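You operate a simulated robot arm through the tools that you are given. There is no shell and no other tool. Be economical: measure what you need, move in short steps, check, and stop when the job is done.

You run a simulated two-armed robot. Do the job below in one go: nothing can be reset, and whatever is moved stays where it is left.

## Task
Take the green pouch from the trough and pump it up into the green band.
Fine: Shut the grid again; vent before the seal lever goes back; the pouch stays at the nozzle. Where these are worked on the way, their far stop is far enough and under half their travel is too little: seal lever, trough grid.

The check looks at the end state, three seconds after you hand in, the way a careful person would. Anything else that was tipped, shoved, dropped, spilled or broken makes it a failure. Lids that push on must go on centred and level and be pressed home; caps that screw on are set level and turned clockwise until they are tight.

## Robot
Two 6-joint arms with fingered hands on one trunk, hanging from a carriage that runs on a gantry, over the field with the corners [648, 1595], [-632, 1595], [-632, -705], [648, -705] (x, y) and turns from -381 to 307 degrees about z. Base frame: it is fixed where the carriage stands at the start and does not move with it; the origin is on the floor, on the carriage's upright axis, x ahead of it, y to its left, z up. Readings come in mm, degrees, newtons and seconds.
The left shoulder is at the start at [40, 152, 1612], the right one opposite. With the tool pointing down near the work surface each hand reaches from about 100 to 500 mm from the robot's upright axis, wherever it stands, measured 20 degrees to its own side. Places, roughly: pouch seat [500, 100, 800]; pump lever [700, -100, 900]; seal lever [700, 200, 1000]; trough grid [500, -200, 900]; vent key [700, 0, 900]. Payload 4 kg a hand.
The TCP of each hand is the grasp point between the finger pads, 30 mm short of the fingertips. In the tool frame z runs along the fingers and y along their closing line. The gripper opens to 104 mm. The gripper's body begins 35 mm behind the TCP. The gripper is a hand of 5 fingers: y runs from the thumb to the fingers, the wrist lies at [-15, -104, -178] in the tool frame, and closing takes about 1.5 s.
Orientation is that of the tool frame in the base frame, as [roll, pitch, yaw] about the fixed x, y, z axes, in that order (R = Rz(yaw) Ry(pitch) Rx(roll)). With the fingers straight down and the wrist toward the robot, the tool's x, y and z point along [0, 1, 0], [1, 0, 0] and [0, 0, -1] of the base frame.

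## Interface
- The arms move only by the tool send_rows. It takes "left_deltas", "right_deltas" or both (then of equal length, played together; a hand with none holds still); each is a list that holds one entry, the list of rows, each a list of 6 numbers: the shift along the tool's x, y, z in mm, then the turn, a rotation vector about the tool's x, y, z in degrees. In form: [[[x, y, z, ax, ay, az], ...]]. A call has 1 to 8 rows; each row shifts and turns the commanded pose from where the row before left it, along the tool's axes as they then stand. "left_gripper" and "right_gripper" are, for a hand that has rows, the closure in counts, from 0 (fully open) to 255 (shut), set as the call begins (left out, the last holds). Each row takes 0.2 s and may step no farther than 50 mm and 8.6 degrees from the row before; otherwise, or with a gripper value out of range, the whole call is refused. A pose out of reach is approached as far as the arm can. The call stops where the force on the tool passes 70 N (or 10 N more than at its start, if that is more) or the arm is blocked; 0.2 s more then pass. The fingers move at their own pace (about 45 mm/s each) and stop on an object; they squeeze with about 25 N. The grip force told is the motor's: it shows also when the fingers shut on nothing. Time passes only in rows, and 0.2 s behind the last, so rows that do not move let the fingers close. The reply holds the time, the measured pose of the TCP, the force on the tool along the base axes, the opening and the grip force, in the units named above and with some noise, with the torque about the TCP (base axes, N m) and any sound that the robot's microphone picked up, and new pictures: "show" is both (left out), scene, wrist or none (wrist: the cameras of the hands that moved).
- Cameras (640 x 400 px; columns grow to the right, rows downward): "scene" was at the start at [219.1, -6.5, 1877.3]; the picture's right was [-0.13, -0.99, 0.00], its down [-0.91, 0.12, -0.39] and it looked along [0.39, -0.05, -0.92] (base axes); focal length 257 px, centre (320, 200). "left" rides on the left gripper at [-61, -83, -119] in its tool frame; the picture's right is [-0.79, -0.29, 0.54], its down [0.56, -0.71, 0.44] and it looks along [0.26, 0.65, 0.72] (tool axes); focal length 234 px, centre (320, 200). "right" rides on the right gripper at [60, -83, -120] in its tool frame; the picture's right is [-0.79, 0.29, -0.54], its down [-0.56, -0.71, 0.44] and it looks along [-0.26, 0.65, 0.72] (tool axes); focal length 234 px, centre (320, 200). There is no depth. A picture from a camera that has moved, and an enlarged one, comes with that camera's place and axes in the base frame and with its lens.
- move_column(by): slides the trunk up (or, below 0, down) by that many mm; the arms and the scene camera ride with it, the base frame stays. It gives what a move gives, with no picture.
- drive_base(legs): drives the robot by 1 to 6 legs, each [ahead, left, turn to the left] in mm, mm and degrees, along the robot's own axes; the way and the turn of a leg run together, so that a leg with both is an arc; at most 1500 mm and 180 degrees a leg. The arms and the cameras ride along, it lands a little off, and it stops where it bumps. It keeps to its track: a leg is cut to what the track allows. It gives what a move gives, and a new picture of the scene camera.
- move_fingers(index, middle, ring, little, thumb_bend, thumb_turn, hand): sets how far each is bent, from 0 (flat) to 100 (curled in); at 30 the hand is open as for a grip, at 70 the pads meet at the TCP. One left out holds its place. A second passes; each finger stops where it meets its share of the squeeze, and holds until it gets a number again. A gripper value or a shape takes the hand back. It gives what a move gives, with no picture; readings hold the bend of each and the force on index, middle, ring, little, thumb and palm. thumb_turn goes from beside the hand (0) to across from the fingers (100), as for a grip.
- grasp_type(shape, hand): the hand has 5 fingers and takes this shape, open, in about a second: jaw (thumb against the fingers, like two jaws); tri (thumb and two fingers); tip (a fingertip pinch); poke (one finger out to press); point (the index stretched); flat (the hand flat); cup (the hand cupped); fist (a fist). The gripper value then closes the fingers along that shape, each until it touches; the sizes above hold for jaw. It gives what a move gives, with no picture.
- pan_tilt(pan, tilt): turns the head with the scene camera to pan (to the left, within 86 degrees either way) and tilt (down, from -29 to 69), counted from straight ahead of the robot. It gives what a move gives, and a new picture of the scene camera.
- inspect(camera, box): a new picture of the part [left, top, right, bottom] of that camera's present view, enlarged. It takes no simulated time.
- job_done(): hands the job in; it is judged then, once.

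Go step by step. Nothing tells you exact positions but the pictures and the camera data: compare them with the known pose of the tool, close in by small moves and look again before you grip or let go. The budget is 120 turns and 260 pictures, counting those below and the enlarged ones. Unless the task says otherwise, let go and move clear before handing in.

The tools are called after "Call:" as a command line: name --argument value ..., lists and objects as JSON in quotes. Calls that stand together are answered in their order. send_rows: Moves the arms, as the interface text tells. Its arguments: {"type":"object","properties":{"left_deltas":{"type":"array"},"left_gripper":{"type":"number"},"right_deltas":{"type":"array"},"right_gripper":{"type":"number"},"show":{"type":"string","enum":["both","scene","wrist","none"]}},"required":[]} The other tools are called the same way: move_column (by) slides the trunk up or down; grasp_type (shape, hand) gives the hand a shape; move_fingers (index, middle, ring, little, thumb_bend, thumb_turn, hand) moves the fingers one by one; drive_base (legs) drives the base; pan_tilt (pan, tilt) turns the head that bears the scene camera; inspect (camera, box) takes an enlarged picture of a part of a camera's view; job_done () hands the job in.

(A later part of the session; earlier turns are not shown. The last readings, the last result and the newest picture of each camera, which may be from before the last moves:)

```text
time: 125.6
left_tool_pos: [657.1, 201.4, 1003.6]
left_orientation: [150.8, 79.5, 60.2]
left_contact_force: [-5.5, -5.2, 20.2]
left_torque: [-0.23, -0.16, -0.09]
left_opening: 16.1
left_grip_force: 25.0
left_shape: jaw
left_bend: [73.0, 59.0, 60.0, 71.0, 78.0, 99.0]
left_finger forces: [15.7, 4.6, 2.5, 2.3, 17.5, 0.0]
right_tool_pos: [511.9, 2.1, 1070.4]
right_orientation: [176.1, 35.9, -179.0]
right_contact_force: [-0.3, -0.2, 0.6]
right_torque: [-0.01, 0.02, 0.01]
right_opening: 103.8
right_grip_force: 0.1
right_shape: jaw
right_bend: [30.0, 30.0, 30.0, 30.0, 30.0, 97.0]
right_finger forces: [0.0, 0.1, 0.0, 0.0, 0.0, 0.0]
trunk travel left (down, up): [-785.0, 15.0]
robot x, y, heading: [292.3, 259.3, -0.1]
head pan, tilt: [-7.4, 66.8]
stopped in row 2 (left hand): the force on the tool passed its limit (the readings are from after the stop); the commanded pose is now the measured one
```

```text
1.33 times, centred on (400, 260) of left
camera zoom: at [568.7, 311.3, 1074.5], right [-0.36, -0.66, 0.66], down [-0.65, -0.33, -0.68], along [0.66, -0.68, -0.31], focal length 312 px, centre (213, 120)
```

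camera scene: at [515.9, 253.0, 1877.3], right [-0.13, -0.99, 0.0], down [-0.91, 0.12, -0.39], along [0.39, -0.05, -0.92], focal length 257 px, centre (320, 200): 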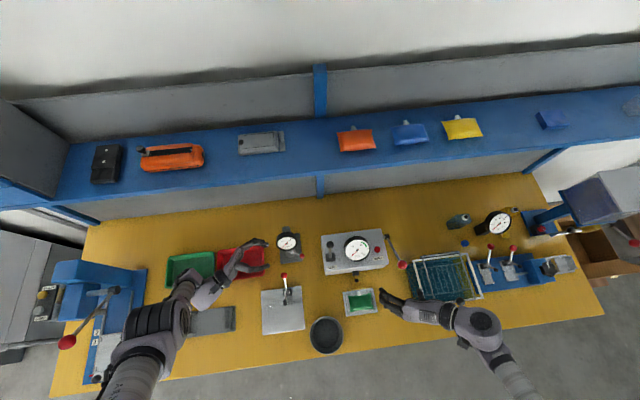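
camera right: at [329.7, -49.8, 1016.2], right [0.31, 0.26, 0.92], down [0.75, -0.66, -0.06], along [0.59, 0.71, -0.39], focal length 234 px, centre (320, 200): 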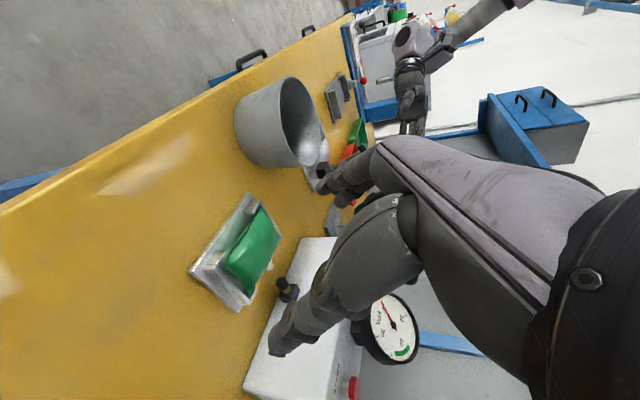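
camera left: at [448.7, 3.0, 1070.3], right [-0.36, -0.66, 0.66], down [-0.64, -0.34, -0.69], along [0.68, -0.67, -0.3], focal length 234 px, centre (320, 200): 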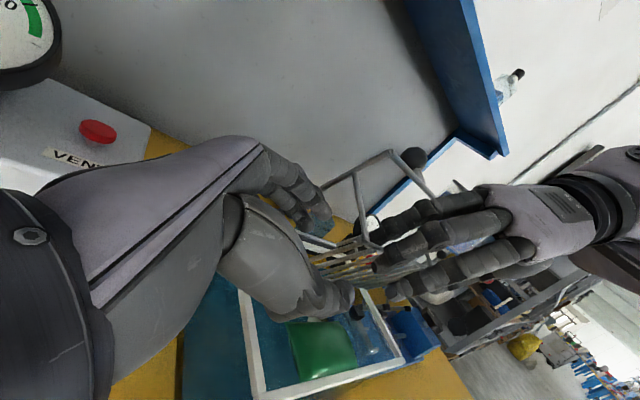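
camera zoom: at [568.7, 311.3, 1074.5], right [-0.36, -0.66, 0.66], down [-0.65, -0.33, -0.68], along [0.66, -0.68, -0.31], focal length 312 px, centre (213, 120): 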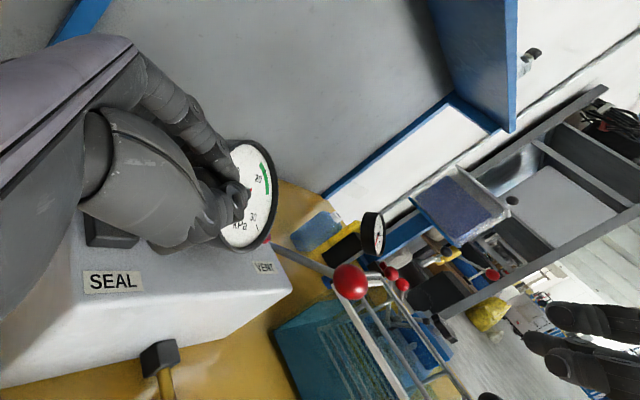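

The lever appears to be at its forward stop; the nozzle tip is ~8 mm short of the spout, and the pouch has slack toward the nozzle. I shape the right hand to a poking finger to nudge the pouch forward.

Call:
grasp_type --shape "poke" --hand "right"

Call:
send_rows --right_deltas '[[[30, 20, -20, 0, 0, 0], [30, 20, -20, 0, 0, 0], [0, 30, 0, 0, 0, 0], [0, 20, 0, 0, 0, 0]]]' --show "wrist"

Call:
inspect --camera "scene" --box '[340, 240, 420, 320]'

```text
time: 126.5
left_tool_pos: [656.1, 202.2, 1002.9]
left_orientation: [152.5, 79.5, 61.7]
left_contact_force: [-7.7, -10.9, 27.7]
left_torque: [-0.48, -0.15, -0.14]
left_opening: 16.1
left_grip_force: 25.0
left_shape: jaw
left_bend: [73.0, 59.0, 60.0, 71.0, 78.0, 99.0]
left_finger forces: [21.2, 5.3, 3.3, 0.1, 17.8, 0.1]
right_tool_pos: [514.0, 0.8, 1071.4]
right_orientation: [176.1, 36.0, -178.9]
right_contact_force: [0.3, 0.5, -0.3]
right_torque: [0.01, -0.01, 0.0]
right_opening: 0.0
right_grip_force: 0.1
right_shape: poke
right_bend: [70.0, 70.0, 99.0, 99.0, 100.0, 100.0]
right_finger forces: [0.0, 0.1, 0.0, 0.0, 0.0, 0.0]
trunk travel left (down, up): [-785.0, 15.0]
robot x, y, heading: [298.1, 258.1, 0.2]
head pan, tilt: [-7.4, 66.8]
```

```text
time: 127.5
left_tool_pos: [657.0, 200.9, 1003.2]
left_orientation: [151.9, 79.4, 61.3]
left_contact_force: [-7.7, -9.7, 29.2]
left_torque: [-0.52, -0.2, -0.11]
left_opening: 16.0
left_grip_force: 24.8
left_shape: jaw
left_bend: [73.0, 59.0, 60.0, 71.0, 78.0, 99.0]
left_finger forces: [22.1, 5.3, 3.3, 0.7, 17.8, 0.1]
right_tool_pos: [436.4, 87.1, 1072.3]
right_orientation: [176.1, 35.8, -179.0]
right_contact_force: [-0.3, -0.2, -1.1]
right_torque: [-0.03, 0.01, 0.02]
right_opening: 0.1
right_grip_force: 0.1
right_shape: poke
right_bend: [70.0, 70.0, 99.0, 99.0, 100.0, 100.0]
right_finger forces: [0.1, 0.0, 0.0, 0.1, 0.0, 0.0]
trunk travel left (down, up): [-785.0, 15.0]
robot x, y, heading: [296.3, 259.5, 0.1]
head pan, tilt: [-7.4, 66.8]
camera right: at [322.5, -5.7, 1129.0], right [0.31, 0.26, 0.92], down [0.75, -0.66, -0.06], along [0.59, 0.7, -0.39], focal length 234 px, centre (320, 200)
```

right: 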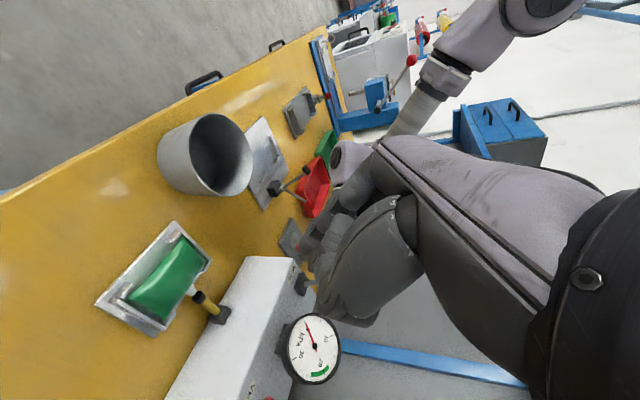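

```text
5.00 times, centred on (380, 280) of scene
camera zoom: at [515.7, 252.2, 1877.4], right [-0.13, -0.99, 0.0], down [-0.91, 0.12, -0.39], along [0.39, -0.05, -0.92], focal length 1283 px, centre (20, -200)
```

zoom: 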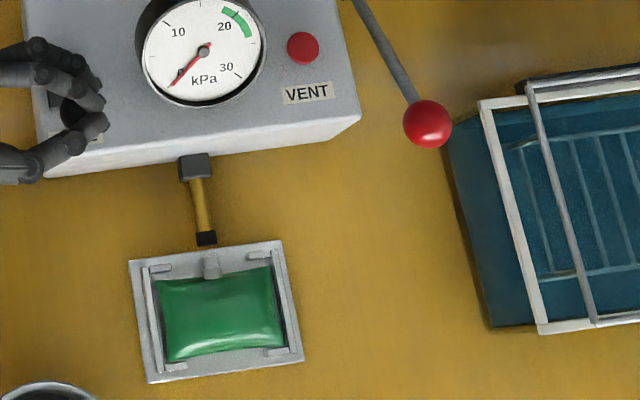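

Call:
inspect --camera "right" --box '[80, 200, 260, 350]'

```text
2.67 times, centred on (170, 275) of right
camera zoom: at [322.5, -5.7, 1129.0], right [0.31, 0.26, 0.92], down [0.75, -0.66, -0.06], along [0.59, 0.7, -0.39], focal length 624 px, centre (720, 0)
```

zoom: 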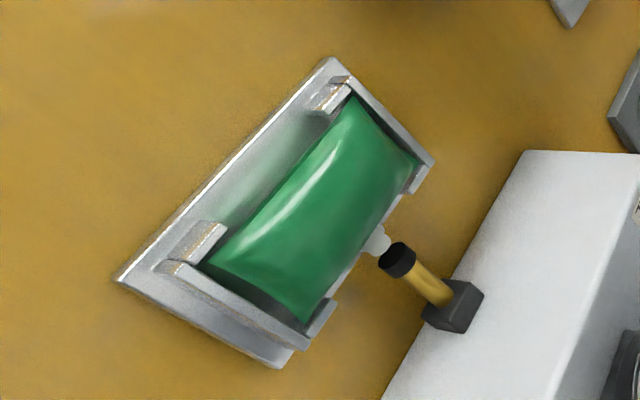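

From this side the nozzle end is at the spout. I'll release the seal lever with the left (checking that it stays), and turn the right hand to a natural pose for working the pump lever.

Call:
grasp_type --shape "jaw" --hand "right"

Call:
send_rows --left_deltas '[[[0, 0, 0, 0, 0, 0], [0, 0, 0, 0, 0, 0], [0, 0, 0, 0, 0, 0], [0, 0, 0, 0, 0, 0], [-2, 0, -30, 0, 0, 0], [-2, 0, -40, 0, 0, 0], [-5, 0, -40, 0, 0, 0], [-5, 0, -40, 0, 0, 0]]]' --right_deltas '[[[0, 0, 0, 0, 8.5, 0], [0, 0, 0, 0, 8.5, 0], [0, 0, 0, 0, 8.5, 0], [0, 0, 0, 0, 8.5, 0], [0, 0, 0, 0, 0, 8.5], [0, 0, 0, 0, 0, 8.5], [0, 0, 0, 0, 0, 8.5], [0, 0, 0, 0, 0, 8.5]]]' --left_gripper 60 --show "none"

Call:
send_rows --right_deltas '[[[0, 0, 0, 0, 0, 8.5], [0, 0, 0, 0, 0, 8.5], [0, 0, 0, 0, 0, 8.5], [0, 0, 0, 0, 0, 8.5], [0, 0, 0, 0, 0, 8.5], [0, 0, 0, 0, 0, 8.5]]]' --show "scene"

```text
time: 128.4
left_tool_pos: [657.5, 200.8, 1003.1]
left_orientation: [152.1, 79.4, 61.4]
left_contact_force: [-6.0, -11.6, 28.7]
left_torque: [-0.51, -0.17, -0.09]
left_opening: 15.6
left_grip_force: 24.4
left_shape: jaw
left_bend: [73.0, 59.0, 60.0, 71.0, 78.0, 99.0]
left_finger forces: [22.2, 5.3, 3.5, 0.2, 17.9, 0.1]
right_tool_pos: [437.2, 86.8, 1074.0]
right_orientation: [176.1, 35.9, -179.0]
right_contact_force: [-0.4, -0.4, -0.2]
right_torque: [0.0, 0.01, 0.01]
right_opening: 103.8
right_grip_force: 0.0
right_shape: jaw
right_bend: [30.0, 30.0, 30.0, 30.0, 30.0, 97.0]
right_finger forces: [0.0, 0.0, 0.0, 0.0, 0.1, 0.0]
trunk travel left (down, up): [-785.0, 15.0]
robot x, y, heading: [297.2, 259.5, 0.0]
head pan, tilt: [-7.4, 66.8]
```

```text
time: 130.2
left_tool_pos: [654.1, 352.0, 1040.2]
left_orientation: [153.5, 79.1, 63.0]
left_contact_force: [-0.4, 0.2, 0.1]
left_torque: [0.0, 0.01, -0.01]
left_opening: 79.3
left_grip_force: 0.1
left_shape: jaw
left_bend: [27.0, 35.0, 33.0, 31.0, 53.0, 98.0]
left_finger forces: [0.0, 0.1, 0.0, 0.0, 0.0, 0.1]
right_tool_pos: [435.9, 90.3, 1073.4]
right_orientation: [176.2, -0.3, 149.1]
right_contact_force: [0.6, 0.0, 0.7]
right_torque: [-0.01, -0.01, 0.02]
right_opening: 103.9
right_grip_force: 0.1
right_shape: jaw
right_bend: [30.0, 30.0, 30.0, 30.0, 30.0, 97.0]
right_finger forces: [0.0, 0.0, 0.0, 0.0, 0.0, 0.0]
trunk travel left (down, up): [-785.0, 15.0]
robot x, y, heading: [296.3, 260.1, -0.1]
head pan, tilt: [-7.4, 66.8]
```

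```text
time: 131.6
left_tool_pos: [654.3, 351.3, 1039.2]
left_orientation: [153.4, 79.0, 62.9]
left_contact_force: [-0.9, 0.5, 0.4]
left_torque: [0.01, -0.01, 0.0]
left_opening: 79.4
left_grip_force: 0.0
left_shape: jaw
left_bend: [27.0, 35.0, 33.0, 31.0, 53.0, 98.0]
left_finger forces: [0.0, 0.1, 0.1, 0.0, 0.1, 0.0]
right_tool_pos: [435.7, 94.6, 1070.7]
right_orientation: [177.7, -3.1, 98.5]
right_contact_force: [-0.2, 0.4, -0.1]
right_torque: [-0.01, 0.01, 0.01]
right_opening: 103.8
right_grip_force: 0.1
right_shape: jaw
right_bend: [30.0, 30.0, 30.0, 30.0, 30.0, 97.0]
right_finger forces: [0.1, 0.1, 0.1, 0.1, 0.0, 0.0]
right hand out of reach, approached as far as the arm can: row 6
trunk travel left (down, up): [-785.0, 15.0]
robot x, y, heading: [293.7, 258.9, -0.1]
head pan, tilt: [-7.4, 66.8]
camera scene: at [515.5, 253.1, 1877.3], right [-0.13, -0.99, 0.0], down [-0.91, 0.12, -0.39], along [0.39, -0.05, -0.92], focal length 257 px, centre (320, 200)
```

scene: 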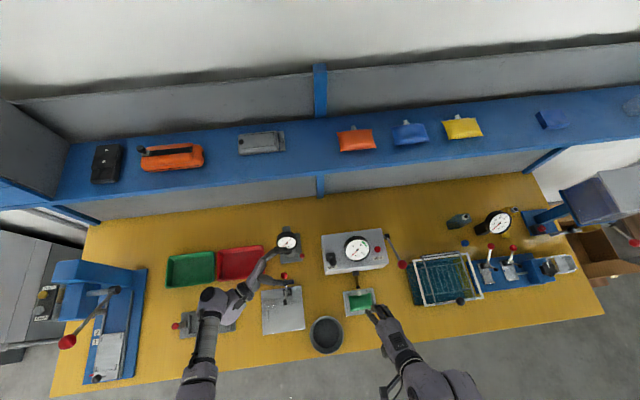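

Call:
drive_base --legs '[[-97, -115, 0]]'

Call:
send_rows --right_deltas '[[[0, 48, 0, 0, 0, 4], [0, 48, 0, 0, 0, 4], [0, 48, 0, 0, 0, 0], [0, 48, 0, 0, 0, 0], [0, 48, 0, 0, 0, 0], [-15, 40, 0, 0, 0, 0], [-15, 0, 25, 0, 0, 0]]]' --show "none"

Call:
inspect --camera "scene" --box '[270, 180, 430, 300]'

```text
time: 132.9
left_tool_pos: [560.4, 235.3, 1040.3]
left_orientation: [153.3, 79.1, 62.6]
left_contact_force: [0.8, 0.2, 0.0]
left_torque: [0.0, 0.01, -0.03]
left_opening: 79.4
left_grip_force: 0.0
left_shape: jaw
left_bend: [27.0, 35.0, 33.0, 31.0, 53.0, 98.0]
left_finger forces: [0.1, 0.0, 0.0, 0.0, 0.0, 0.1]
right_tool_pos: [340.2, -21.4, 1070.4]
right_orientation: [177.8, -3.1, 98.5]
right_contact_force: [-0.1, -0.2, 0.3]
right_torque: [-0.02, 0.04, 0.02]
right_opening: 103.8
right_grip_force: 0.0
right_shape: jaw
right_bend: [30.0, 30.0, 30.0, 30.0, 30.0, 97.0]
right_finger forces: [0.0, 0.1, 0.1, 0.0, 0.0, 0.1]
trunk travel left (down, up): [-785.0, 15.0]
robot x, y, heading: [202.1, 143.5, -0.3]
head pan, tilt: [-7.4, 66.8]
camera scene: at [420.2, 137.0, 1877.3], right [-0.13, -0.99, 0.0], down [-0.91, 0.12, -0.39], along [0.39, -0.05, -0.92], focal length 257 px, centre (320, 200)
```

scene: 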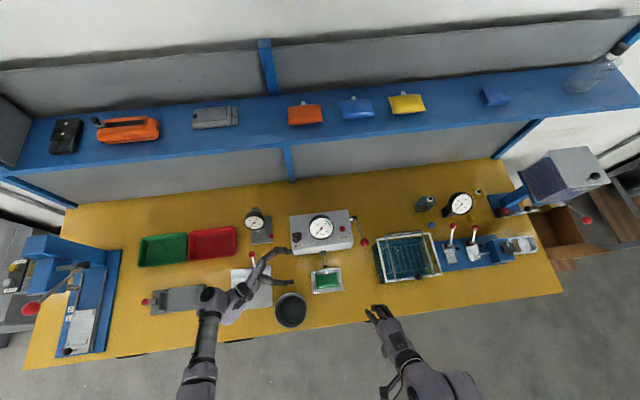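

```text
time: 134.6
left_tool_pos: [559.9, 234.4, 1039.7]
left_orientation: [153.5, 79.1, 62.9]
left_contact_force: [-0.1, -0.4, -0.5]
left_torque: [0.02, 0.01, -0.01]
left_opening: 79.3
left_grip_force: 0.1
left_shape: jaw
left_bend: [27.0, 35.0, 33.0, 31.0, 53.0, 98.0]
left_finger forces: [0.1, 0.1, 0.1, 0.0, 0.1, 0.0]
right_tool_pos: [605.8, -22.1, 996.3]
right_orientation: [176.9, -6.1, 93.0]
right_contact_force: [0.2, -0.1, -0.3]
right_torque: [0.02, 0.02, -0.02]
right_opening: 104.0
right_grip_force: 0.0
right_shape: jaw
right_bend: [30.0, 30.0, 30.0, 30.0, 30.0, 97.0]
right_finger forces: [0.0, 0.0, 0.0, 0.1, 0.0, 0.0]
right hand out of reach, approached as far as the arm can: row 1, 2, 3, 4, 5, 6
trunk travel left (down, up): [-785.0, 15.0]
robot x, y, heading: [201.3, 145.8, 0.3]
head pan, tilt: [-7.4, 66.8]
```

```text
3.33 times, centred on (350, 240) of scene
camera zoom: at [420.3, 137.0, 1877.3], right [-0.13, -0.99, 0.0], down [-0.91, 0.12, -0.39], along [0.39, -0.05, -0.92], focal length 855 px, centre (220, 67)
```

zoom: 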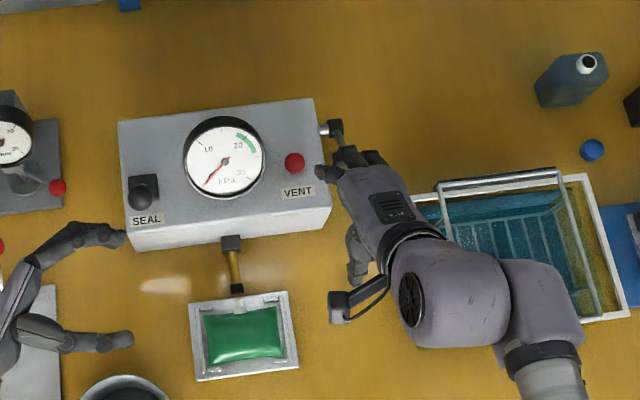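

The seal lever stays forward and the nozzle reaches the spout. Now place the right hand over the pump ball, offset to -y to clear the box.

Call:
send_rows --right_deltas '[[[-25, 10, -5, 0, 0, 0], [-25, 9, 0, 0, 0, 0], [0, 0, 20, 0, 0, 0], [0, 0, 20, 0, 0, 0]]]' --show "wrist"

```text
time: 135.6
left_tool_pos: [559.7, 235.8, 1040.4]
left_orientation: [153.1, 79.2, 62.4]
left_contact_force: [0.4, 0.2, 0.2]
left_torque: [0.0, 0.01, -0.03]
left_opening: 79.2
left_grip_force: 0.0
left_shape: jaw
left_bend: [27.0, 35.0, 33.0, 31.0, 53.0, 98.0]
left_finger forces: [0.1, 0.0, 0.1, 0.0, 0.0, 0.1]
right_tool_pos: [632.2, -68.7, 958.9]
right_orientation: [176.9, -6.1, 93.0]
right_contact_force: [-0.3, 0.4, -0.1]
right_torque: [0.0, -0.01, -0.01]
right_opening: 103.9
right_grip_force: 0.0
right_shape: jaw
right_bend: [30.0, 30.0, 30.0, 30.0, 30.0, 97.0]
right_finger forces: [0.0, 0.0, 0.0, 0.1, 0.0, 0.0]
trunk travel left (down, up): [-785.0, 15.0]
robot x, y, heading: [200.6, 145.1, 0.0]
head pan, tilt: [-7.4, 66.8]
camera right: at [539.8, -25.8, 1078.9], right [0.3, -0.83, 0.47], down [-0.65, -0.54, -0.53], along [0.69, -0.15, -0.71], focal length 234 px, centre (320, 200)
```

right: 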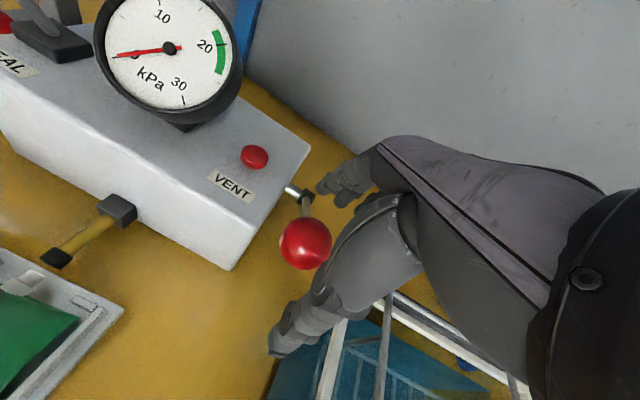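

Call:
send_rows --right_deltas '[[[2, 0, 8, 0, 0, 0], [0, 0, 0, 0, 0, 0], [0, 0, 0, 0, 0, 0], [0, 0, 0, 0, 0, 0], [0, 0, 0, 0, 0, 0], [0, 0, 0, 0, 0, 0], [0, 0, 0, 0, 0, 0]]]' --right_gripper 255 --show "none"

Call:
send_rows --right_deltas '[[[0, -5, 8, 0, 0, 0], [0, -5, 8, 0, 0, 0], [0, -4.5, 8, 0, 0, 0], [0, -4, 8, 0, 0, 0]]]' --show "wrist"

```text
time: 137.2
left_tool_pos: [557.8, 234.7, 1039.6]
left_orientation: [153.1, 79.1, 62.4]
left_contact_force: [0.1, 0.7, 0.0]
left_torque: [0.01, -0.01, 0.01]
left_opening: 79.2
left_grip_force: 0.0
left_shape: jaw
left_bend: [27.0, 35.0, 33.0, 31.0, 53.0, 98.0]
left_finger forces: [0.1, 0.0, 0.0, 0.0, 0.0, 0.0]
right_tool_pos: [630.3, -66.5, 949.6]
right_orientation: [177.1, -6.1, 92.9]
right_contact_force: [-6.2, -1.3, 2.7]
right_torque: [0.15, -0.64, 0.07]
right_opening: 26.6
right_grip_force: 23.6
right_shape: jaw
right_bend: [74.0, 70.0, 62.0, 71.0, 78.0, 100.0]
right_finger forces: [13.7, 0.0, 0.0, 0.1, 18.6, 0.0]
trunk travel left (down, up): [-785.0, 15.0]
robot x, y, heading: [200.1, 143.8, -0.1]
head pan, tilt: [-7.4, 66.8]
```

```text
time: 138.2
left_tool_pos: [558.6, 232.6, 1039.9]
left_orientation: [153.3, 79.3, 62.7]
left_contact_force: [0.3, 0.1, -0.3]
left_torque: [-0.02, 0.0, 0.02]
left_opening: 79.3
left_grip_force: 0.1
left_shape: jaw
left_bend: [27.0, 35.0, 33.0, 31.0, 53.0, 98.0]
left_finger forces: [0.0, 0.0, 0.1, 0.1, 0.1, 0.1]
right_tool_pos: [617.1, -67.1, 919.6]
right_orientation: [176.8, -5.9, 93.0]
right_contact_force: [-23.4, -5.1, 48.2]
right_torque: [0.66, -4.28, 0.12]
right_opening: 31.4
right_grip_force: 25.7
right_shape: jaw
right_bend: [20.0, 70.0, 61.0, 71.0, 77.0, 100.0]
right_finger forces: [60.8, 0.0, 0.1, 2.1, 28.8, 0.1]
trunk travel left (down, up): [-785.0, 15.0]
robot x, y, heading: [202.0, 143.1, 0.5]
head pan, tilt: [-7.4, 66.8]
camera right: at [523.0, -23.7, 1039.1], right [0.3, -0.83, 0.47], down [-0.65, -0.54, -0.53], along [0.7, -0.15, -0.7], focal length 234 px, centre (320, 200)
```

right: 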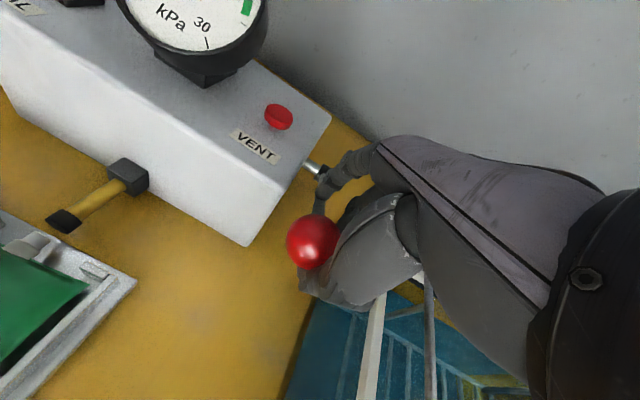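

The pump lever moves down. Continue the stroke and read the gauge.

Call:
send_rows --right_deltas '[[[0, -3, 8, 0, 0, 0], [0, -2, 8, 0, 0, 0], [0, -1, 8, 0, 0, 0], [0, 0, 8, 0, 0, 0]]]' --show "none"

Call:
inspect --camera "scene" --box '[290, 200, 390, 300]'

```text
time: 139.2
left_tool_pos: [558.0, 234.0, 1041.5]
left_orientation: [153.7, 79.2, 63.1]
left_contact_force: [-0.3, 0.5, -0.6]
left_torque: [-0.02, 0.02, -0.01]
left_opening: 79.3
left_grip_force: 0.1
left_shape: jaw
left_bend: [27.0, 35.0, 33.0, 31.0, 53.0, 98.0]
left_finger forces: [0.0, 0.1, 0.1, 0.0, 0.0, 0.0]
right_tool_pos: [610.6, -60.7, 886.1]
right_orientation: [176.7, -6.1, 93.2]
right_contact_force: [-24.0, 5.5, 53.8]
right_torque: [-1.07, -1.91, 2.06]
right_opening: 33.1
right_grip_force: 25.2
right_shape: jaw
right_bend: [74.0, 70.0, 61.0, 69.0, 78.0, 100.0]
right_finger forces: [28.7, 0.0, 0.1, 25.8, 46.4, 0.0]
trunk travel left (down, up): [-785.0, 15.0]
robot x, y, heading: [200.2, 140.3, 0.0]
head pan, tilt: [-7.4, 66.8]
```

```text
4.00 times, centred on (340, 250) of scene
camera zoom: at [419.7, 136.9, 1877.7], right [-0.13, -0.99, 0.0], down [-0.91, 0.12, -0.39], along [0.39, -0.05, -0.92], focal length 1026 px, centre (240, 0)
```

zoom: 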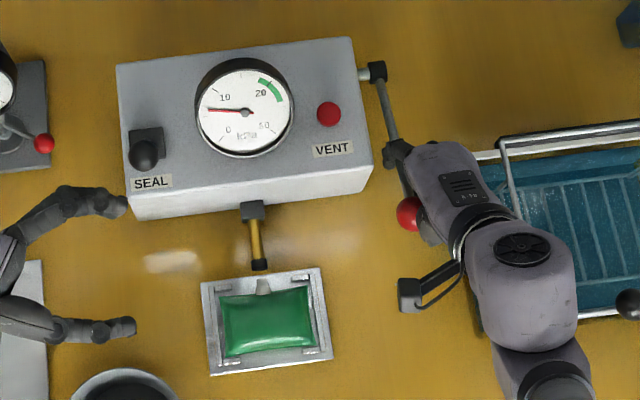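

The gauge rose to ~8 kPa, so the pouch is sealed. I raise the lever again with the same grip and check it follows.

Call:
send_rows --right_deltas '[[[0, 0, -8, 0, 0, 0], [0, 1, -8, 0, 0, 0], [0, 2, -8, 0, 0, 0], [0, 3, -8, 0, 0, 0], [0, 4, -8, 0, 0, 0], [0, 4.5, -8, 0, 0, 0], [0, 5, -8, 0, 0, 0], [0, 5, -8, 0, 0, 0]]]' --show "none"

Call:
inspect --camera "scene" --box '[290, 200, 390, 300]'

```text
time: 140.9
left_tool_pos: [557.1, 240.6, 1039.1]
left_orientation: [154.8, 78.9, 64.1]
left_contact_force: [0.0, 0.0, -0.2]
left_torque: [0.02, 0.0, -0.02]
left_opening: 79.5
left_grip_force: 0.0
left_shape: jaw
left_bend: [27.0, 35.0, 33.0, 31.0, 53.0, 98.0]
left_finger forces: [0.0, 0.0, 0.1, 0.0, 0.1, 0.0]
right_tool_pos: [622.7, -59.2, 943.4]
right_orientation: [178.0, -6.4, 92.9]
right_contact_force: [-2.0, 23.9, -47.0]
right_torque: [0.23, 0.24, 1.0]
right_opening: 22.7
right_grip_force: 24.9
right_shape: jaw
right_bend: [73.0, 70.0, 61.0, 71.0, 81.0, 100.0]
right_finger forces: [27.3, 0.3, 0.0, 0.0, 20.8, 0.0]
trunk travel left (down, up): [-785.0, 15.0]
robot x, y, heading: [198.8, 144.3, -0.1]
head pan, tilt: [-7.4, 66.8]
```

```text
4.00 times, centred on (340, 250) of scene
camera zoom: at [419.2, 139.0, 1876.1], right [-0.13, -0.99, 0.0], down [-0.91, 0.12, -0.39], along [0.39, -0.05, -0.92], focal length 1026 px, centre (240, 0)
```

zoom: 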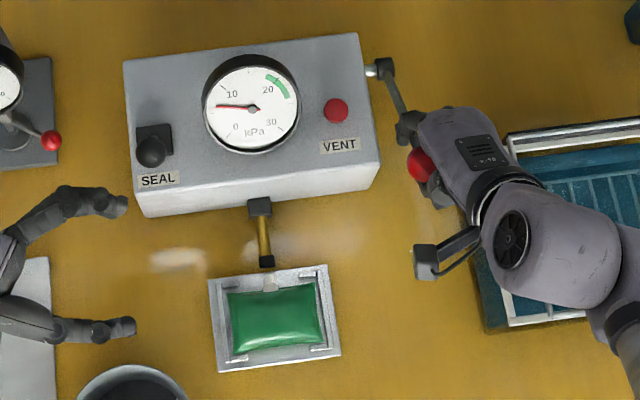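

Holds ~7 kPa per stroke; band is ~19.5–24. Second stroke down and up.

Call:
send_rows --right_deltas '[[[0, -5, 8, 0, 0, 0], [0, -5, 8, 0, 0, 0], [0, -4.5, 8, 0, 0, 0], [0, -4, 8, 0, 0, 0], [0, -3, 8, 0, 0, 0], [0, -2, 8, 0, 0, 0], [0, -1, 8, 0, 0, 0], [0, 0, 6, 0, 0, 0]]]' --show "none"

Call:
send_rows --right_deltas '[[[0, 0, -8, 0, 0, 0], [0, 1, -8, 0, 0, 0], [0, 2, -8, 0, 0, 0], [0, 3, -8, 0, 0, 0], [0, 4, -8, 0, 0, 0], [0, 4.5, -8, 0, 0, 0], [0, 5, -6, 0, 0, 0], [0, 5, -5, 0, 0, 0]]]' --show "none"

Call:
inspect --camera "scene" --box '[310, 200, 390, 280]'

```text
time: 142.8
left_tool_pos: [556.6, 234.4, 1039.7]
left_orientation: [154.4, 79.2, 63.7]
left_contact_force: [1.0, 0.5, 0.6]
left_torque: [0.01, 0.0, -0.03]
left_opening: 79.5
left_grip_force: 0.1
left_shape: jaw
left_bend: [27.0, 35.0, 33.0, 31.0, 53.0, 98.0]
left_finger forces: [0.0, 0.0, 0.1, 0.0, 0.1, 0.0]
right_tool_pos: [608.0, -57.1, 889.3]
right_orientation: [176.8, -6.3, 93.8]
right_contact_force: [-24.4, 7.2, 39.2]
right_torque: [-0.78, -1.28, 1.48]
right_opening: 24.0
right_grip_force: 25.2
right_shape: jaw
right_bend: [75.0, 70.0, 61.0, 69.0, 85.0, 100.0]
right_finger forces: [21.6, 3.2, 0.0, 20.1, 34.1, 0.0]
trunk travel left (down, up): [-785.0, 15.0]
robot x, y, heading: [203.6, 143.7, 0.3]
head pan, tilt: [-7.4, 66.8]
stopped in row 8 (right hand): the force on the tool passed its limit (the readings are from after the stop); the commanded pose is now the measured one
```

```text
time: 144.6
left_tool_pos: [554.8, 240.5, 1038.6]
left_orientation: [155.0, 79.0, 64.2]
left_contact_force: [-0.6, 0.3, -0.1]
left_torque: [-0.01, -0.01, -0.03]
left_opening: 79.1
left_grip_force: 0.1
left_shape: jaw
left_bend: [27.0, 35.0, 33.0, 31.0, 53.0, 98.0]
left_finger forces: [0.0, 0.0, 0.0, 0.0, 0.0, 0.0]
right_tool_pos: [622.7, -58.9, 941.5]
right_orientation: [177.9, -6.5, 93.4]
right_contact_force: [-9.0, 24.2, -41.0]
right_torque: [0.08, 0.16, 0.72]
right_opening: 18.4
right_grip_force: 25.6
right_shape: jaw
right_bend: [74.0, 70.0, 61.0, 71.0, 82.0, 100.0]
right_finger forces: [22.8, 0.8, 0.1, 0.0, 19.1, 0.1]
trunk travel left (down, up): [-785.0, 15.0]
robot x, y, heading: [199.0, 143.4, 0.0]
head pan, tilt: [-7.4, 66.8]
```

```text
5.00 times, centred on (350, 240) of scene
camera zoom: at [418.6, 138.6, 1876.1], right [-0.13, -0.99, 0.0], down [-0.91, 0.12, -0.39], along [0.39, -0.05, -0.92], focal length 1283 px, centre (170, 0)
```

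zoom: 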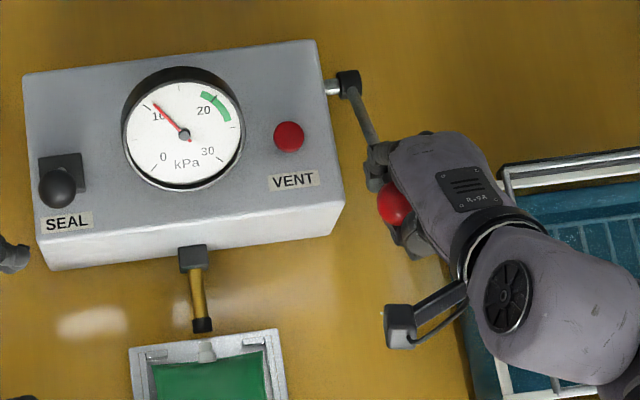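

About 11 kPa now. Third stroke.

Call:
send_rows --right_deltas '[[[0, -5, 8, 0, 0, 0], [0, -5, 8, 0, 0, 0], [0, -4.5, 8, 0, 0, 0], [0, -4, 8, 0, 0, 0], [0, -3, 8, 0, 0, 0], [0, -2, 8, 0, 0, 0], [0, -1, 8, 0, 0, 0], [0, 0, 3, 0, 0, 0]]]' --show "none"

Call:
send_rows --right_deltas '[[[0, 0, -8, 0, 0, 0], [0, 1, -8, 0, 0, 0], [0, 2, -8, 0, 0, 0], [0, 3, -8, 0, 0, 0], [0, 4, -8, 0, 0, 0], [0, 4.5, -8, 0, 0, 0], [0, 5, -6, 0, 0, 0], [0, 5, -4, 0, 0, 0]]]' --show "none"

Call:
inspect --camera "scene" --box '[310, 200, 390, 280]'

```text
time: 146.5
left_tool_pos: [556.6, 234.7, 1038.6]
left_orientation: [154.6, 79.2, 63.9]
left_contact_force: [-0.4, -0.7, 0.1]
left_torque: [0.0, 0.01, 0.0]
left_opening: 79.2
left_grip_force: 0.0
left_shape: jaw
left_bend: [27.0, 35.0, 33.0, 31.0, 53.0, 98.0]
left_finger forces: [0.0, 0.1, 0.0, 0.0, 0.0, 0.0]
right_tool_pos: [608.1, -56.4, 888.6]
right_orientation: [176.7, -6.3, 94.2]
right_contact_force: [-25.9, 5.4, 40.2]
right_torque: [-1.04, -1.23, 1.22]
right_opening: 21.8
right_grip_force: 25.0
right_shape: jaw
right_bend: [75.0, 70.0, 61.0, 69.0, 85.0, 100.0]
right_finger forces: [16.6, 9.8, 0.0, 20.8, 29.8, 0.0]
trunk travel left (down, up): [-785.0, 15.0]
robot x, y, heading: [196.0, 144.5, 0.0]
head pan, tilt: [-7.4, 66.8]
stopped in row 8 (right hand): the force on the tool passed its limit (the readings are from after the stop); the commanded pose is now the measured one
```

```text
time: 148.3
left_tool_pos: [554.3, 240.0, 1038.7]
left_orientation: [155.4, 79.1, 64.8]
left_contact_force: [0.6, -0.3, 0.3]
left_torque: [0.01, 0.0, 0.0]
left_opening: 79.3
left_grip_force: 0.0
left_shape: jaw
left_bend: [27.0, 35.0, 33.0, 31.0, 53.0, 98.0]
left_finger forces: [0.0, 0.0, 0.0, 0.1, 0.0, 0.0]
right_tool_pos: [622.7, -58.5, 941.0]
right_orientation: [177.7, -6.5, 93.8]
right_contact_force: [-11.4, 21.8, -36.0]
right_torque: [0.07, -0.04, 0.69]
right_opening: 17.9
right_grip_force: 24.7
right_shape: jaw
right_bend: [75.0, 70.0, 61.0, 71.0, 81.0, 100.0]
right_finger forces: [20.0, 1.5, 0.1, 0.0, 20.3, 0.1]
trunk travel left (down, up): [-785.0, 15.0]
robot x, y, heading: [198.9, 144.7, -0.1]
head pan, tilt: [-7.4, 66.8]
```

```text
5.00 times, centred on (350, 240) of scene
camera zoom: at [418.3, 138.3, 1876.2], right [-0.13, -0.99, 0.0], down [-0.91, 0.12, -0.39], along [0.39, -0.05, -0.92], focal length 1283 px, centre (170, 0)
```

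zoom: 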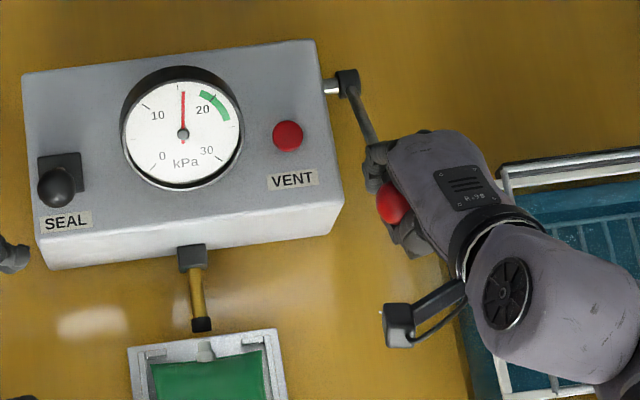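

About 16 kPa; one more identical stroke should land near 21, inside the green band.

Call:
send_rows --right_deltas '[[[0, -5, 8, 0, 0, 0], [0, -5, 8, 0, 0, 0], [0, -4.5, 8, 0, 0, 0], [0, -4, 8, 0, 0, 0], [0, -3, 8, 0, 0, 0], [0, -2, 8, 0, 0, 0], [0, -1, 8, 0, 0, 0], [0, 0, 3, 0, 0, 0]]]' --show "none"

Call:
inspect --camera "scene" --box '[310, 200, 390, 280]'

```text
time: 150.1
left_tool_pos: [555.2, 236.4, 1039.6]
left_orientation: [154.8, 79.1, 64.2]
left_contact_force: [-0.4, -1.0, -0.3]
left_torque: [0.0, 0.01, -0.01]
left_opening: 79.2
left_grip_force: 0.1
left_shape: jaw
left_bend: [27.0, 35.0, 33.0, 31.0, 53.0, 98.0]
left_finger forces: [0.0, 0.1, 0.0, 0.0, 0.1, 0.0]
right_tool_pos: [609.6, -56.4, 887.7]
right_orientation: [176.7, -6.3, 94.1]
right_contact_force: [-37.1, 15.6, 55.7]
right_torque: [-1.68, -2.09, 1.43]
right_opening: 21.4
right_grip_force: 25.1
right_shape: jaw
right_bend: [76.0, 70.0, 61.0, 70.0, 85.0, 100.0]
right_finger forces: [22.6, 9.8, 0.0, 25.7, 35.2, 0.0]
trunk travel left (down, up): [-785.0, 15.0]
robot x, y, heading: [200.3, 143.2, 0.1]
head pan, tilt: [-7.4, 66.8]
```

```text
5.00 times, centred on (350, 240) of scene
camera zoom: at [418.6, 137.1, 1877.2], right [-0.13, -0.99, 0.0], down [-0.91, 0.12, -0.39], along [0.39, -0.05, -0.92], focal length 1283 px, centre (170, 0)
```

zoom: 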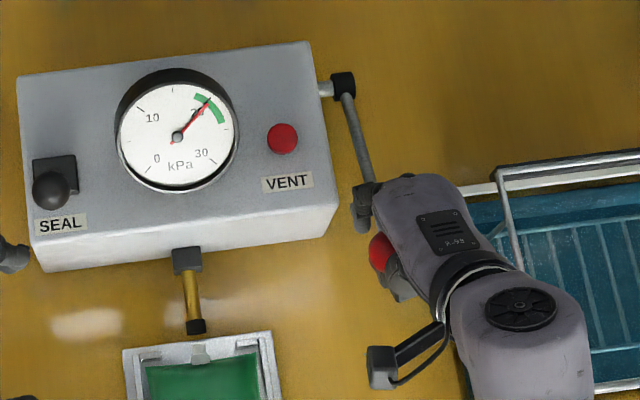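

Needle is at ~21 kPa, inside the green band. I read the task as: now vent, then put the seal lever back, leaving the pouch. First raise the pump lever, let go and move up, then shift the base.

Call:
send_rows --right_deltas '[[[0, 0, -8, 0, 0, 0], [0, 1, -8, 0, 0, 0], [0, 2, -8, 0, 0, 0], [0, 3, -8, 0, 0, 0], [0, 4, -8, 0, 0, 0], [0, 4.5, -8, 0, 0, 0], [0, 5, -6, 0, 0, 0]]]' --show "none"

Call:
send_rows --right_deltas '[[[0, 0, 0, 0, 0, 0], [0, 0, 0, 0, 0, 0], [0, 0, 0, 0, 0, 0], [0, 0, 0, 0, 0, 0], [0, 0, -10, 0, 0, 0], [0, 0, -30, 0, 0, 0], [0, 0, -40, 0, 0, 0]]]' --right_gripper 0 --show "none"

Call:
drive_base --legs '[[80, 30, 0]]'

Call:
grasp_type --shape "poke" --hand "right"

```text
time: 151.7
left_tool_pos: [555.3, 239.6, 1039.3]
left_orientation: [154.4, 78.9, 63.8]
left_contact_force: [-0.6, 0.5, -0.2]
left_torque: [0.0, 0.03, -0.01]
left_opening: 79.5
left_grip_force: 0.1
left_shape: jaw
left_bend: [27.0, 35.0, 33.0, 31.0, 53.0, 98.0]
left_finger forces: [0.0, 0.1, 0.0, 0.0, 0.1, 0.0]
right_tool_pos: [619.9, -57.2, 937.9]
right_orientation: [177.5, -6.5, 93.9]
right_contact_force: [-3.2, 24.7, -35.9]
right_torque: [-0.02, 0.42, 0.84]
right_opening: 17.8
right_grip_force: 24.6
right_shape: jaw
right_bend: [75.0, 70.0, 61.0, 71.0, 84.0, 100.0]
right_finger forces: [24.2, 2.2, 0.0, 0.1, 12.5, 0.0]
trunk travel left (down, up): [-785.0, 15.0]
robot x, y, heading: [200.0, 145.3, -0.1]
head pan, tilt: [-7.4, 66.8]
```

```text
time: 153.3
left_tool_pos: [558.2, 235.4, 1040.0]
left_orientation: [153.6, 79.2, 62.9]
left_contact_force: [0.4, -0.6, -0.3]
left_torque: [-0.01, -0.01, 0.04]
left_opening: 79.3
left_grip_force: 0.1
left_shape: jaw
left_bend: [27.0, 35.0, 33.0, 31.0, 53.0, 98.0]
left_finger forces: [0.0, 0.0, 0.0, 0.0, 0.0, 0.0]
right_tool_pos: [624.7, -72.9, 1023.4]
right_orientation: [176.7, -6.1, 93.8]
right_contact_force: [-0.7, -0.6, 0.5]
right_torque: [-0.01, -0.02, -0.08]
right_opening: 103.8
right_grip_force: 0.0
right_shape: jaw
right_bend: [30.0, 30.0, 30.0, 30.0, 30.0, 97.0]
right_finger forces: [0.0, 0.1, 0.0, 0.1, 0.0, 0.0]
trunk travel left (down, up): [-785.0, 15.0]
robot x, y, heading: [202.5, 147.5, 0.0]
head pan, tilt: [-7.4, 66.8]
```

```text
time: 154.4
left_tool_pos: [638.6, 264.3, 1040.6]
left_orientation: [153.5, 79.1, 62.7]
left_contact_force: [0.8, -0.2, -0.4]
left_torque: [0.0, 0.01, 0.02]
left_opening: 79.4
left_grip_force: 0.2
left_shape: jaw
left_bend: [27.0, 35.0, 33.0, 31.0, 53.0, 98.0]
left_finger forces: [0.0, 0.1, 0.0, 0.0, 0.1, 0.0]
right_tool_pos: [704.6, -42.8, 1023.7]
right_orientation: [176.8, -6.3, 93.7]
right_contact_force: [-0.5, -0.6, 0.8]
right_torque: [-0.01, 0.04, -0.02]
right_opening: 103.8
right_grip_force: 0.1
right_shape: jaw
right_bend: [30.0, 30.0, 30.0, 30.0, 30.0, 97.0]
right_finger forces: [0.0, 0.1, 0.0, 0.0, 0.1, 0.0]
trunk travel left (down, up): [-785.0, 15.0]
robot x, y, heading: [284.5, 175.3, -0.3]
head pan, tilt: [-7.4, 66.8]
camera scene: at [498.9, 166.7, 1877.4], right [-0.13, -0.99, 0.0], down [-0.91, 0.12, -0.39], along [0.39, -0.05, -0.92], focal length 257 px, centre (320, 200)
```

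scene: 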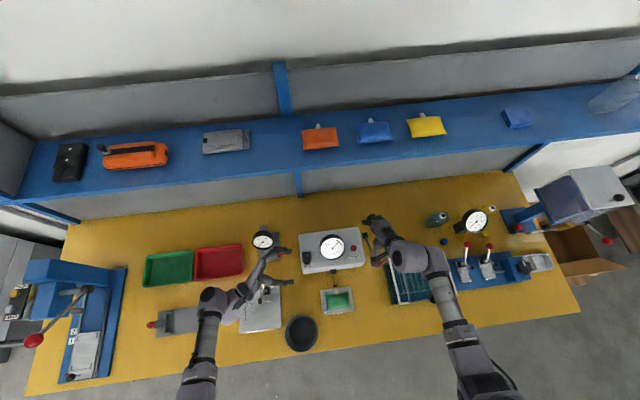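

```text
time: 155.3
left_tool_pos: [638.9, 264.8, 1039.6]
left_orientation: [153.2, 79.2, 62.3]
left_contact_force: [-0.7, -0.1, -0.4]
left_torque: [0.0, 0.0, -0.04]
left_opening: 79.2
left_grip_force: 0.1
left_shape: jaw
left_bend: [27.0, 35.0, 33.0, 31.0, 53.0, 98.0]
left_finger forces: [0.1, 0.0, 0.0, 0.1, 0.0, 0.0]
right_tool_pos: [703.7, -42.7, 1023.8]
right_orientation: [176.7, -6.2, 93.8]
right_contact_force: [-1.0, 0.0, 0.0]
right_torque: [-0.01, 0.03, -0.02]
right_opening: 0.0
right_grip_force: 0.1
right_shape: poke
right_bend: [70.0, 70.0, 99.0, 99.0, 100.0, 100.0]
right_finger forces: [0.0, 0.0, 0.1, 0.1, 0.0, 0.0]
trunk travel left (down, up): [-785.0, 15.0]
robot x, y, heading: [280.7, 174.4, -0.1]
head pan, tilt: [-7.4, 66.8]
```

Call:
send_rows --right_deltas '[[[27, 0, 10, 0, 0, 0], [26, 0, 20, 0, 0, 0], [0, 0, 25, 0, 0, 0]]]' --show "none"

Call:
inspect --camera "right" --box '[120, 60, 460, 360]'

Call:
inspect --camera "scene" --box '[290, 210, 400, 320]'

```text
time: 156.1
left_tool_pos: [638.4, 263.9, 1039.7]
left_orientation: [153.4, 79.2, 62.5]
left_contact_force: [0.2, -0.2, -0.3]
left_torque: [-0.01, 0.03, -0.01]
left_opening: 79.5
left_grip_force: 0.1
left_shape: jaw
left_bend: [27.0, 35.0, 33.0, 31.0, 53.0, 98.0]
left_finger forces: [0.0, 0.0, 0.0, 0.0, 0.0, 0.0]
right_tool_pos: [703.7, 15.5, 978.2]
right_orientation: [176.8, -6.2, 93.8]
right_contact_force: [-0.2, -0.8, 0.2]
right_torque: [0.02, 0.03, -0.02]
right_opening: 0.2
right_grip_force: 0.1
right_shape: poke
right_bend: [70.0, 70.0, 99.0, 99.0, 100.0, 100.0]
right_finger forces: [0.1, 0.1, 0.0, 0.0, 0.0, 0.0]
trunk travel left (down, up): [-785.0, 15.0]
robot x, y, heading: [282.7, 175.1, -0.2]
head pan, tilt: [-7.4, 66.8]
```

```text
1.33 times, centred on (290, 210) of right
camera zoom: at [611.0, 57.6, 1096.8], right [0.31, -0.83, 0.47], down [-0.65, -0.55, -0.53], along [0.7, -0.14, -0.7], focal length 312 px, centre (360, 187)
```

zoom: 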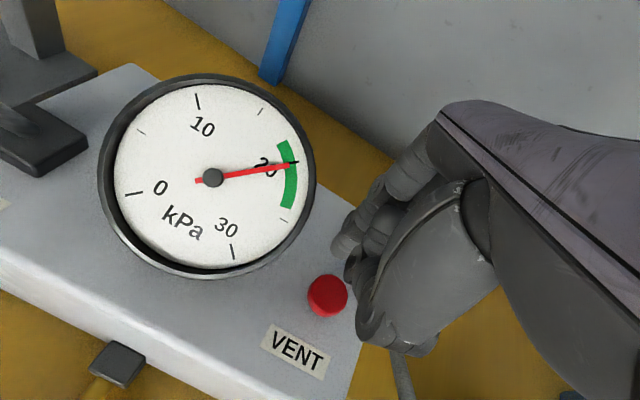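

```text
3.64 times, centred on (345, 265) of scene
camera zoom: at [498.9, 166.7, 1877.3], right [-0.13, -0.99, 0.0], down [-0.91, 0.12, -0.39], along [0.39, -0.05, -0.92], focal length 933 px, centre (229, -36)
```

zoom: 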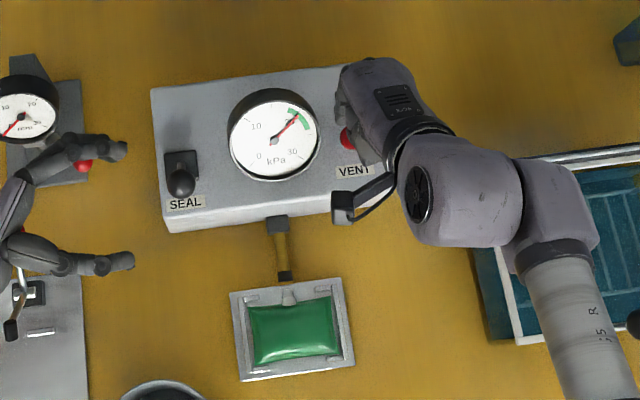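

Gauge reads 20 kPa in the green. I now press the VENT key with the fingertip and watch the gauge.

Call:
send_rows --right_deltas '[[[-14, -3, 15, 0, 0, 0], [0, 0, 14, 0, 0, 0], [0, 0, 8, 0, 0, 0], [0, 0, 6, 0, 0, 0], [0, 0, 5, 0, 0, 0], [0, 0, 4, 0, 0, 0], [0, 0, 0, 0, 0, 0], [0, 0, 0, 0, 0, 0]]]' --show "none"

Call:
inspect --camera "right" --box '[120, 0, 460, 360]'

Call:
inspect --camera "scene" --box '[290, 210, 400, 320]'

```text
time: 157.3
left_tool_pos: [639.6, 262.3, 1039.8]
left_orientation: [152.9, 79.3, 62.2]
left_contact_force: [-0.7, -0.5, -0.2]
left_torque: [0.0, 0.04, 0.01]
left_opening: 79.3
left_grip_force: 0.0
left_shape: jaw
left_bend: [27.0, 35.0, 33.0, 31.0, 53.0, 98.0]
left_finger forces: [0.0, 0.0, 0.0, 0.0, 0.0, 0.1]
right_tool_pos: [719.4, 6.3, 939.7]
right_orientation: [174.7, -6.3, 93.5]
right_contact_force: [-2.7, -1.6, 30.8]
right_torque: [-0.26, 0.15, -0.03]
right_opening: 0.2
right_grip_force: 0.2
right_shape: poke
right_bend: [70.0, 70.0, 99.0, 99.0, 100.0, 100.0]
right_finger forces: [8.5, 23.5, 0.0, 0.0, 0.1, 0.0]
trunk travel left (down, up): [-785.0, 15.0]
robot x, y, heading: [281.4, 172.8, -0.2]
head pan, tilt: [-7.4, 66.8]
heard: click
stopped in row 6 (right hand): the force on the tool passed its limit (the readings are from after the stop); the commanded pose is now the measured one
```

```text
1.11 times, centred on (290, 180) of right
camera zoom: at [621.3, 48.5, 1056.0], right [0.29, -0.83, 0.48], down [-0.63, -0.54, -0.56], along [0.72, -0.14, -0.68], focal length 260 px, centre (353, 222)
```

zoom: 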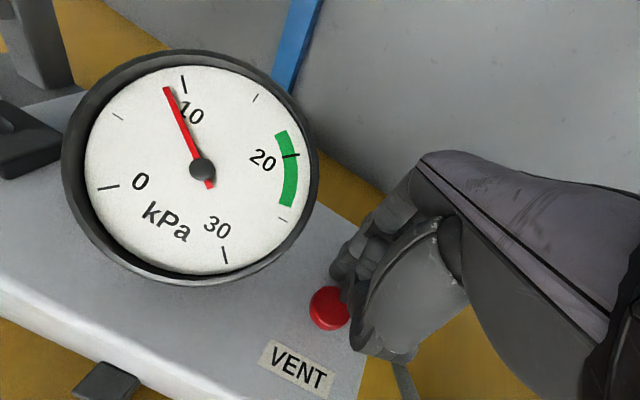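

```text
3.64 times, centred on (345, 265) of scene
camera zoom: at [498.9, 166.2, 1877.3], right [-0.13, -0.99, 0.0], down [-0.91, 0.12, -0.39], along [0.39, -0.05, -0.92], focal length 933 px, centre (229, -36)
```

zoom: 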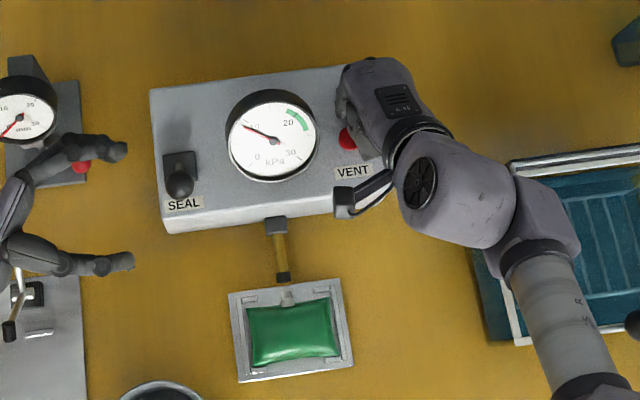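

The vent clicked and pressure is falling. Hold it until it reaches zero and look at the pouch.

Call:
send_rows --right_deltas '[[[0, 0, 1, 0, 0, 0], [0, 0, 0, 0, 0, 0], [0, 0, 0, 0, 0, 0], [0, 0, 0, 0, 0, 0], [0, 0, 0, 0, 0, 0], [0, 0, 0, 0, 0, 0], [0, 0, 0, 0, 0, 0], [0, 0, 0, 0, 0, 0]]]' --show "none"

Call:
send_rows --right_deltas '[[[0, 0, 0, 0, 0, 0], [0, 0, 0, 0, 0, 0], [0, 0, 0, 0, 0, 0], [0, 0, 0, 0, 0, 0], [0, 0, 0, 0, 0, 0], [0, 0, 0, 0, 0, 0], [0, 0, 0, 0, 0, 0], [0, 0, 0, 0, 0, 0]]]' --show "none"

Call:
inspect --camera "scene" --box '[300, 220, 390, 310]'

```text
time: 159.1
left_tool_pos: [640.6, 262.8, 1041.3]
left_orientation: [152.4, 79.3, 61.6]
left_contact_force: [0.6, 0.3, 0.2]
left_torque: [0.01, 0.0, -0.02]
left_opening: 79.5
left_grip_force: 0.0
left_shape: jaw
left_bend: [27.0, 35.0, 33.0, 31.0, 53.0, 98.0]
left_finger forces: [0.1, 0.0, 0.1, 0.1, 0.1, 0.1]
right_tool_pos: [719.2, 6.6, 939.6]
right_orientation: [174.8, -6.3, 93.6]
right_contact_force: [-4.0, -4.2, 50.2]
right_torque: [-0.3, 0.02, -0.04]
right_opening: 0.0
right_grip_force: 0.0
right_shape: poke
right_bend: [70.0, 70.0, 99.0, 99.0, 100.0, 100.0]
right_finger forces: [24.6, 26.4, 0.0, 0.0, 0.0, 0.0]
trunk travel left (down, up): [-785.0, 15.0]
robot x, y, heading: [278.7, 173.8, -0.1]
head pan, tilt: [-7.4, 66.8]
```

```text
time: 160.9
left_tool_pos: [641.6, 262.1, 1040.7]
left_orientation: [153.0, 79.3, 62.2]
left_contact_force: [0.7, 0.1, -0.5]
left_torque: [0.01, 0.03, -0.02]
left_opening: 79.5
left_grip_force: 0.1
left_shape: jaw
left_bend: [27.0, 35.0, 33.0, 31.0, 53.0, 98.0]
left_finger forces: [0.0, 0.0, 0.0, 0.0, 0.1, 0.1]
right_tool_pos: [719.3, 6.7, 940.9]
right_orientation: [174.8, -6.1, 93.5]
right_contact_force: [-3.5, -3.7, 51.9]
right_torque: [-0.24, 0.02, -0.09]
right_opening: 0.0
right_grip_force: 0.0
right_shape: poke
right_bend: [70.0, 70.0, 99.0, 99.0, 100.0, 100.0]
right_finger forces: [25.0, 26.5, 0.0, 0.1, 0.0, 0.0]
trunk travel left (down, up): [-785.0, 15.0]
robot x, y, heading: [279.6, 175.7, -0.3]
head pan, tilt: [-7.4, 66.8]
```

```text
4.44 times, centred on (345, 265) of scene
camera zoom: at [499.4, 166.0, 1877.8], right [-0.13, -0.99, 0.0], down [-0.91, 0.12, -0.4], along [0.39, -0.05, -0.92], focal length 1140 px, centre (209, -89)
```

zoom: 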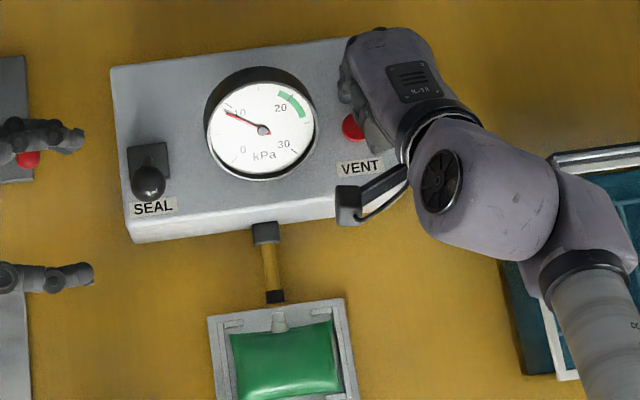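

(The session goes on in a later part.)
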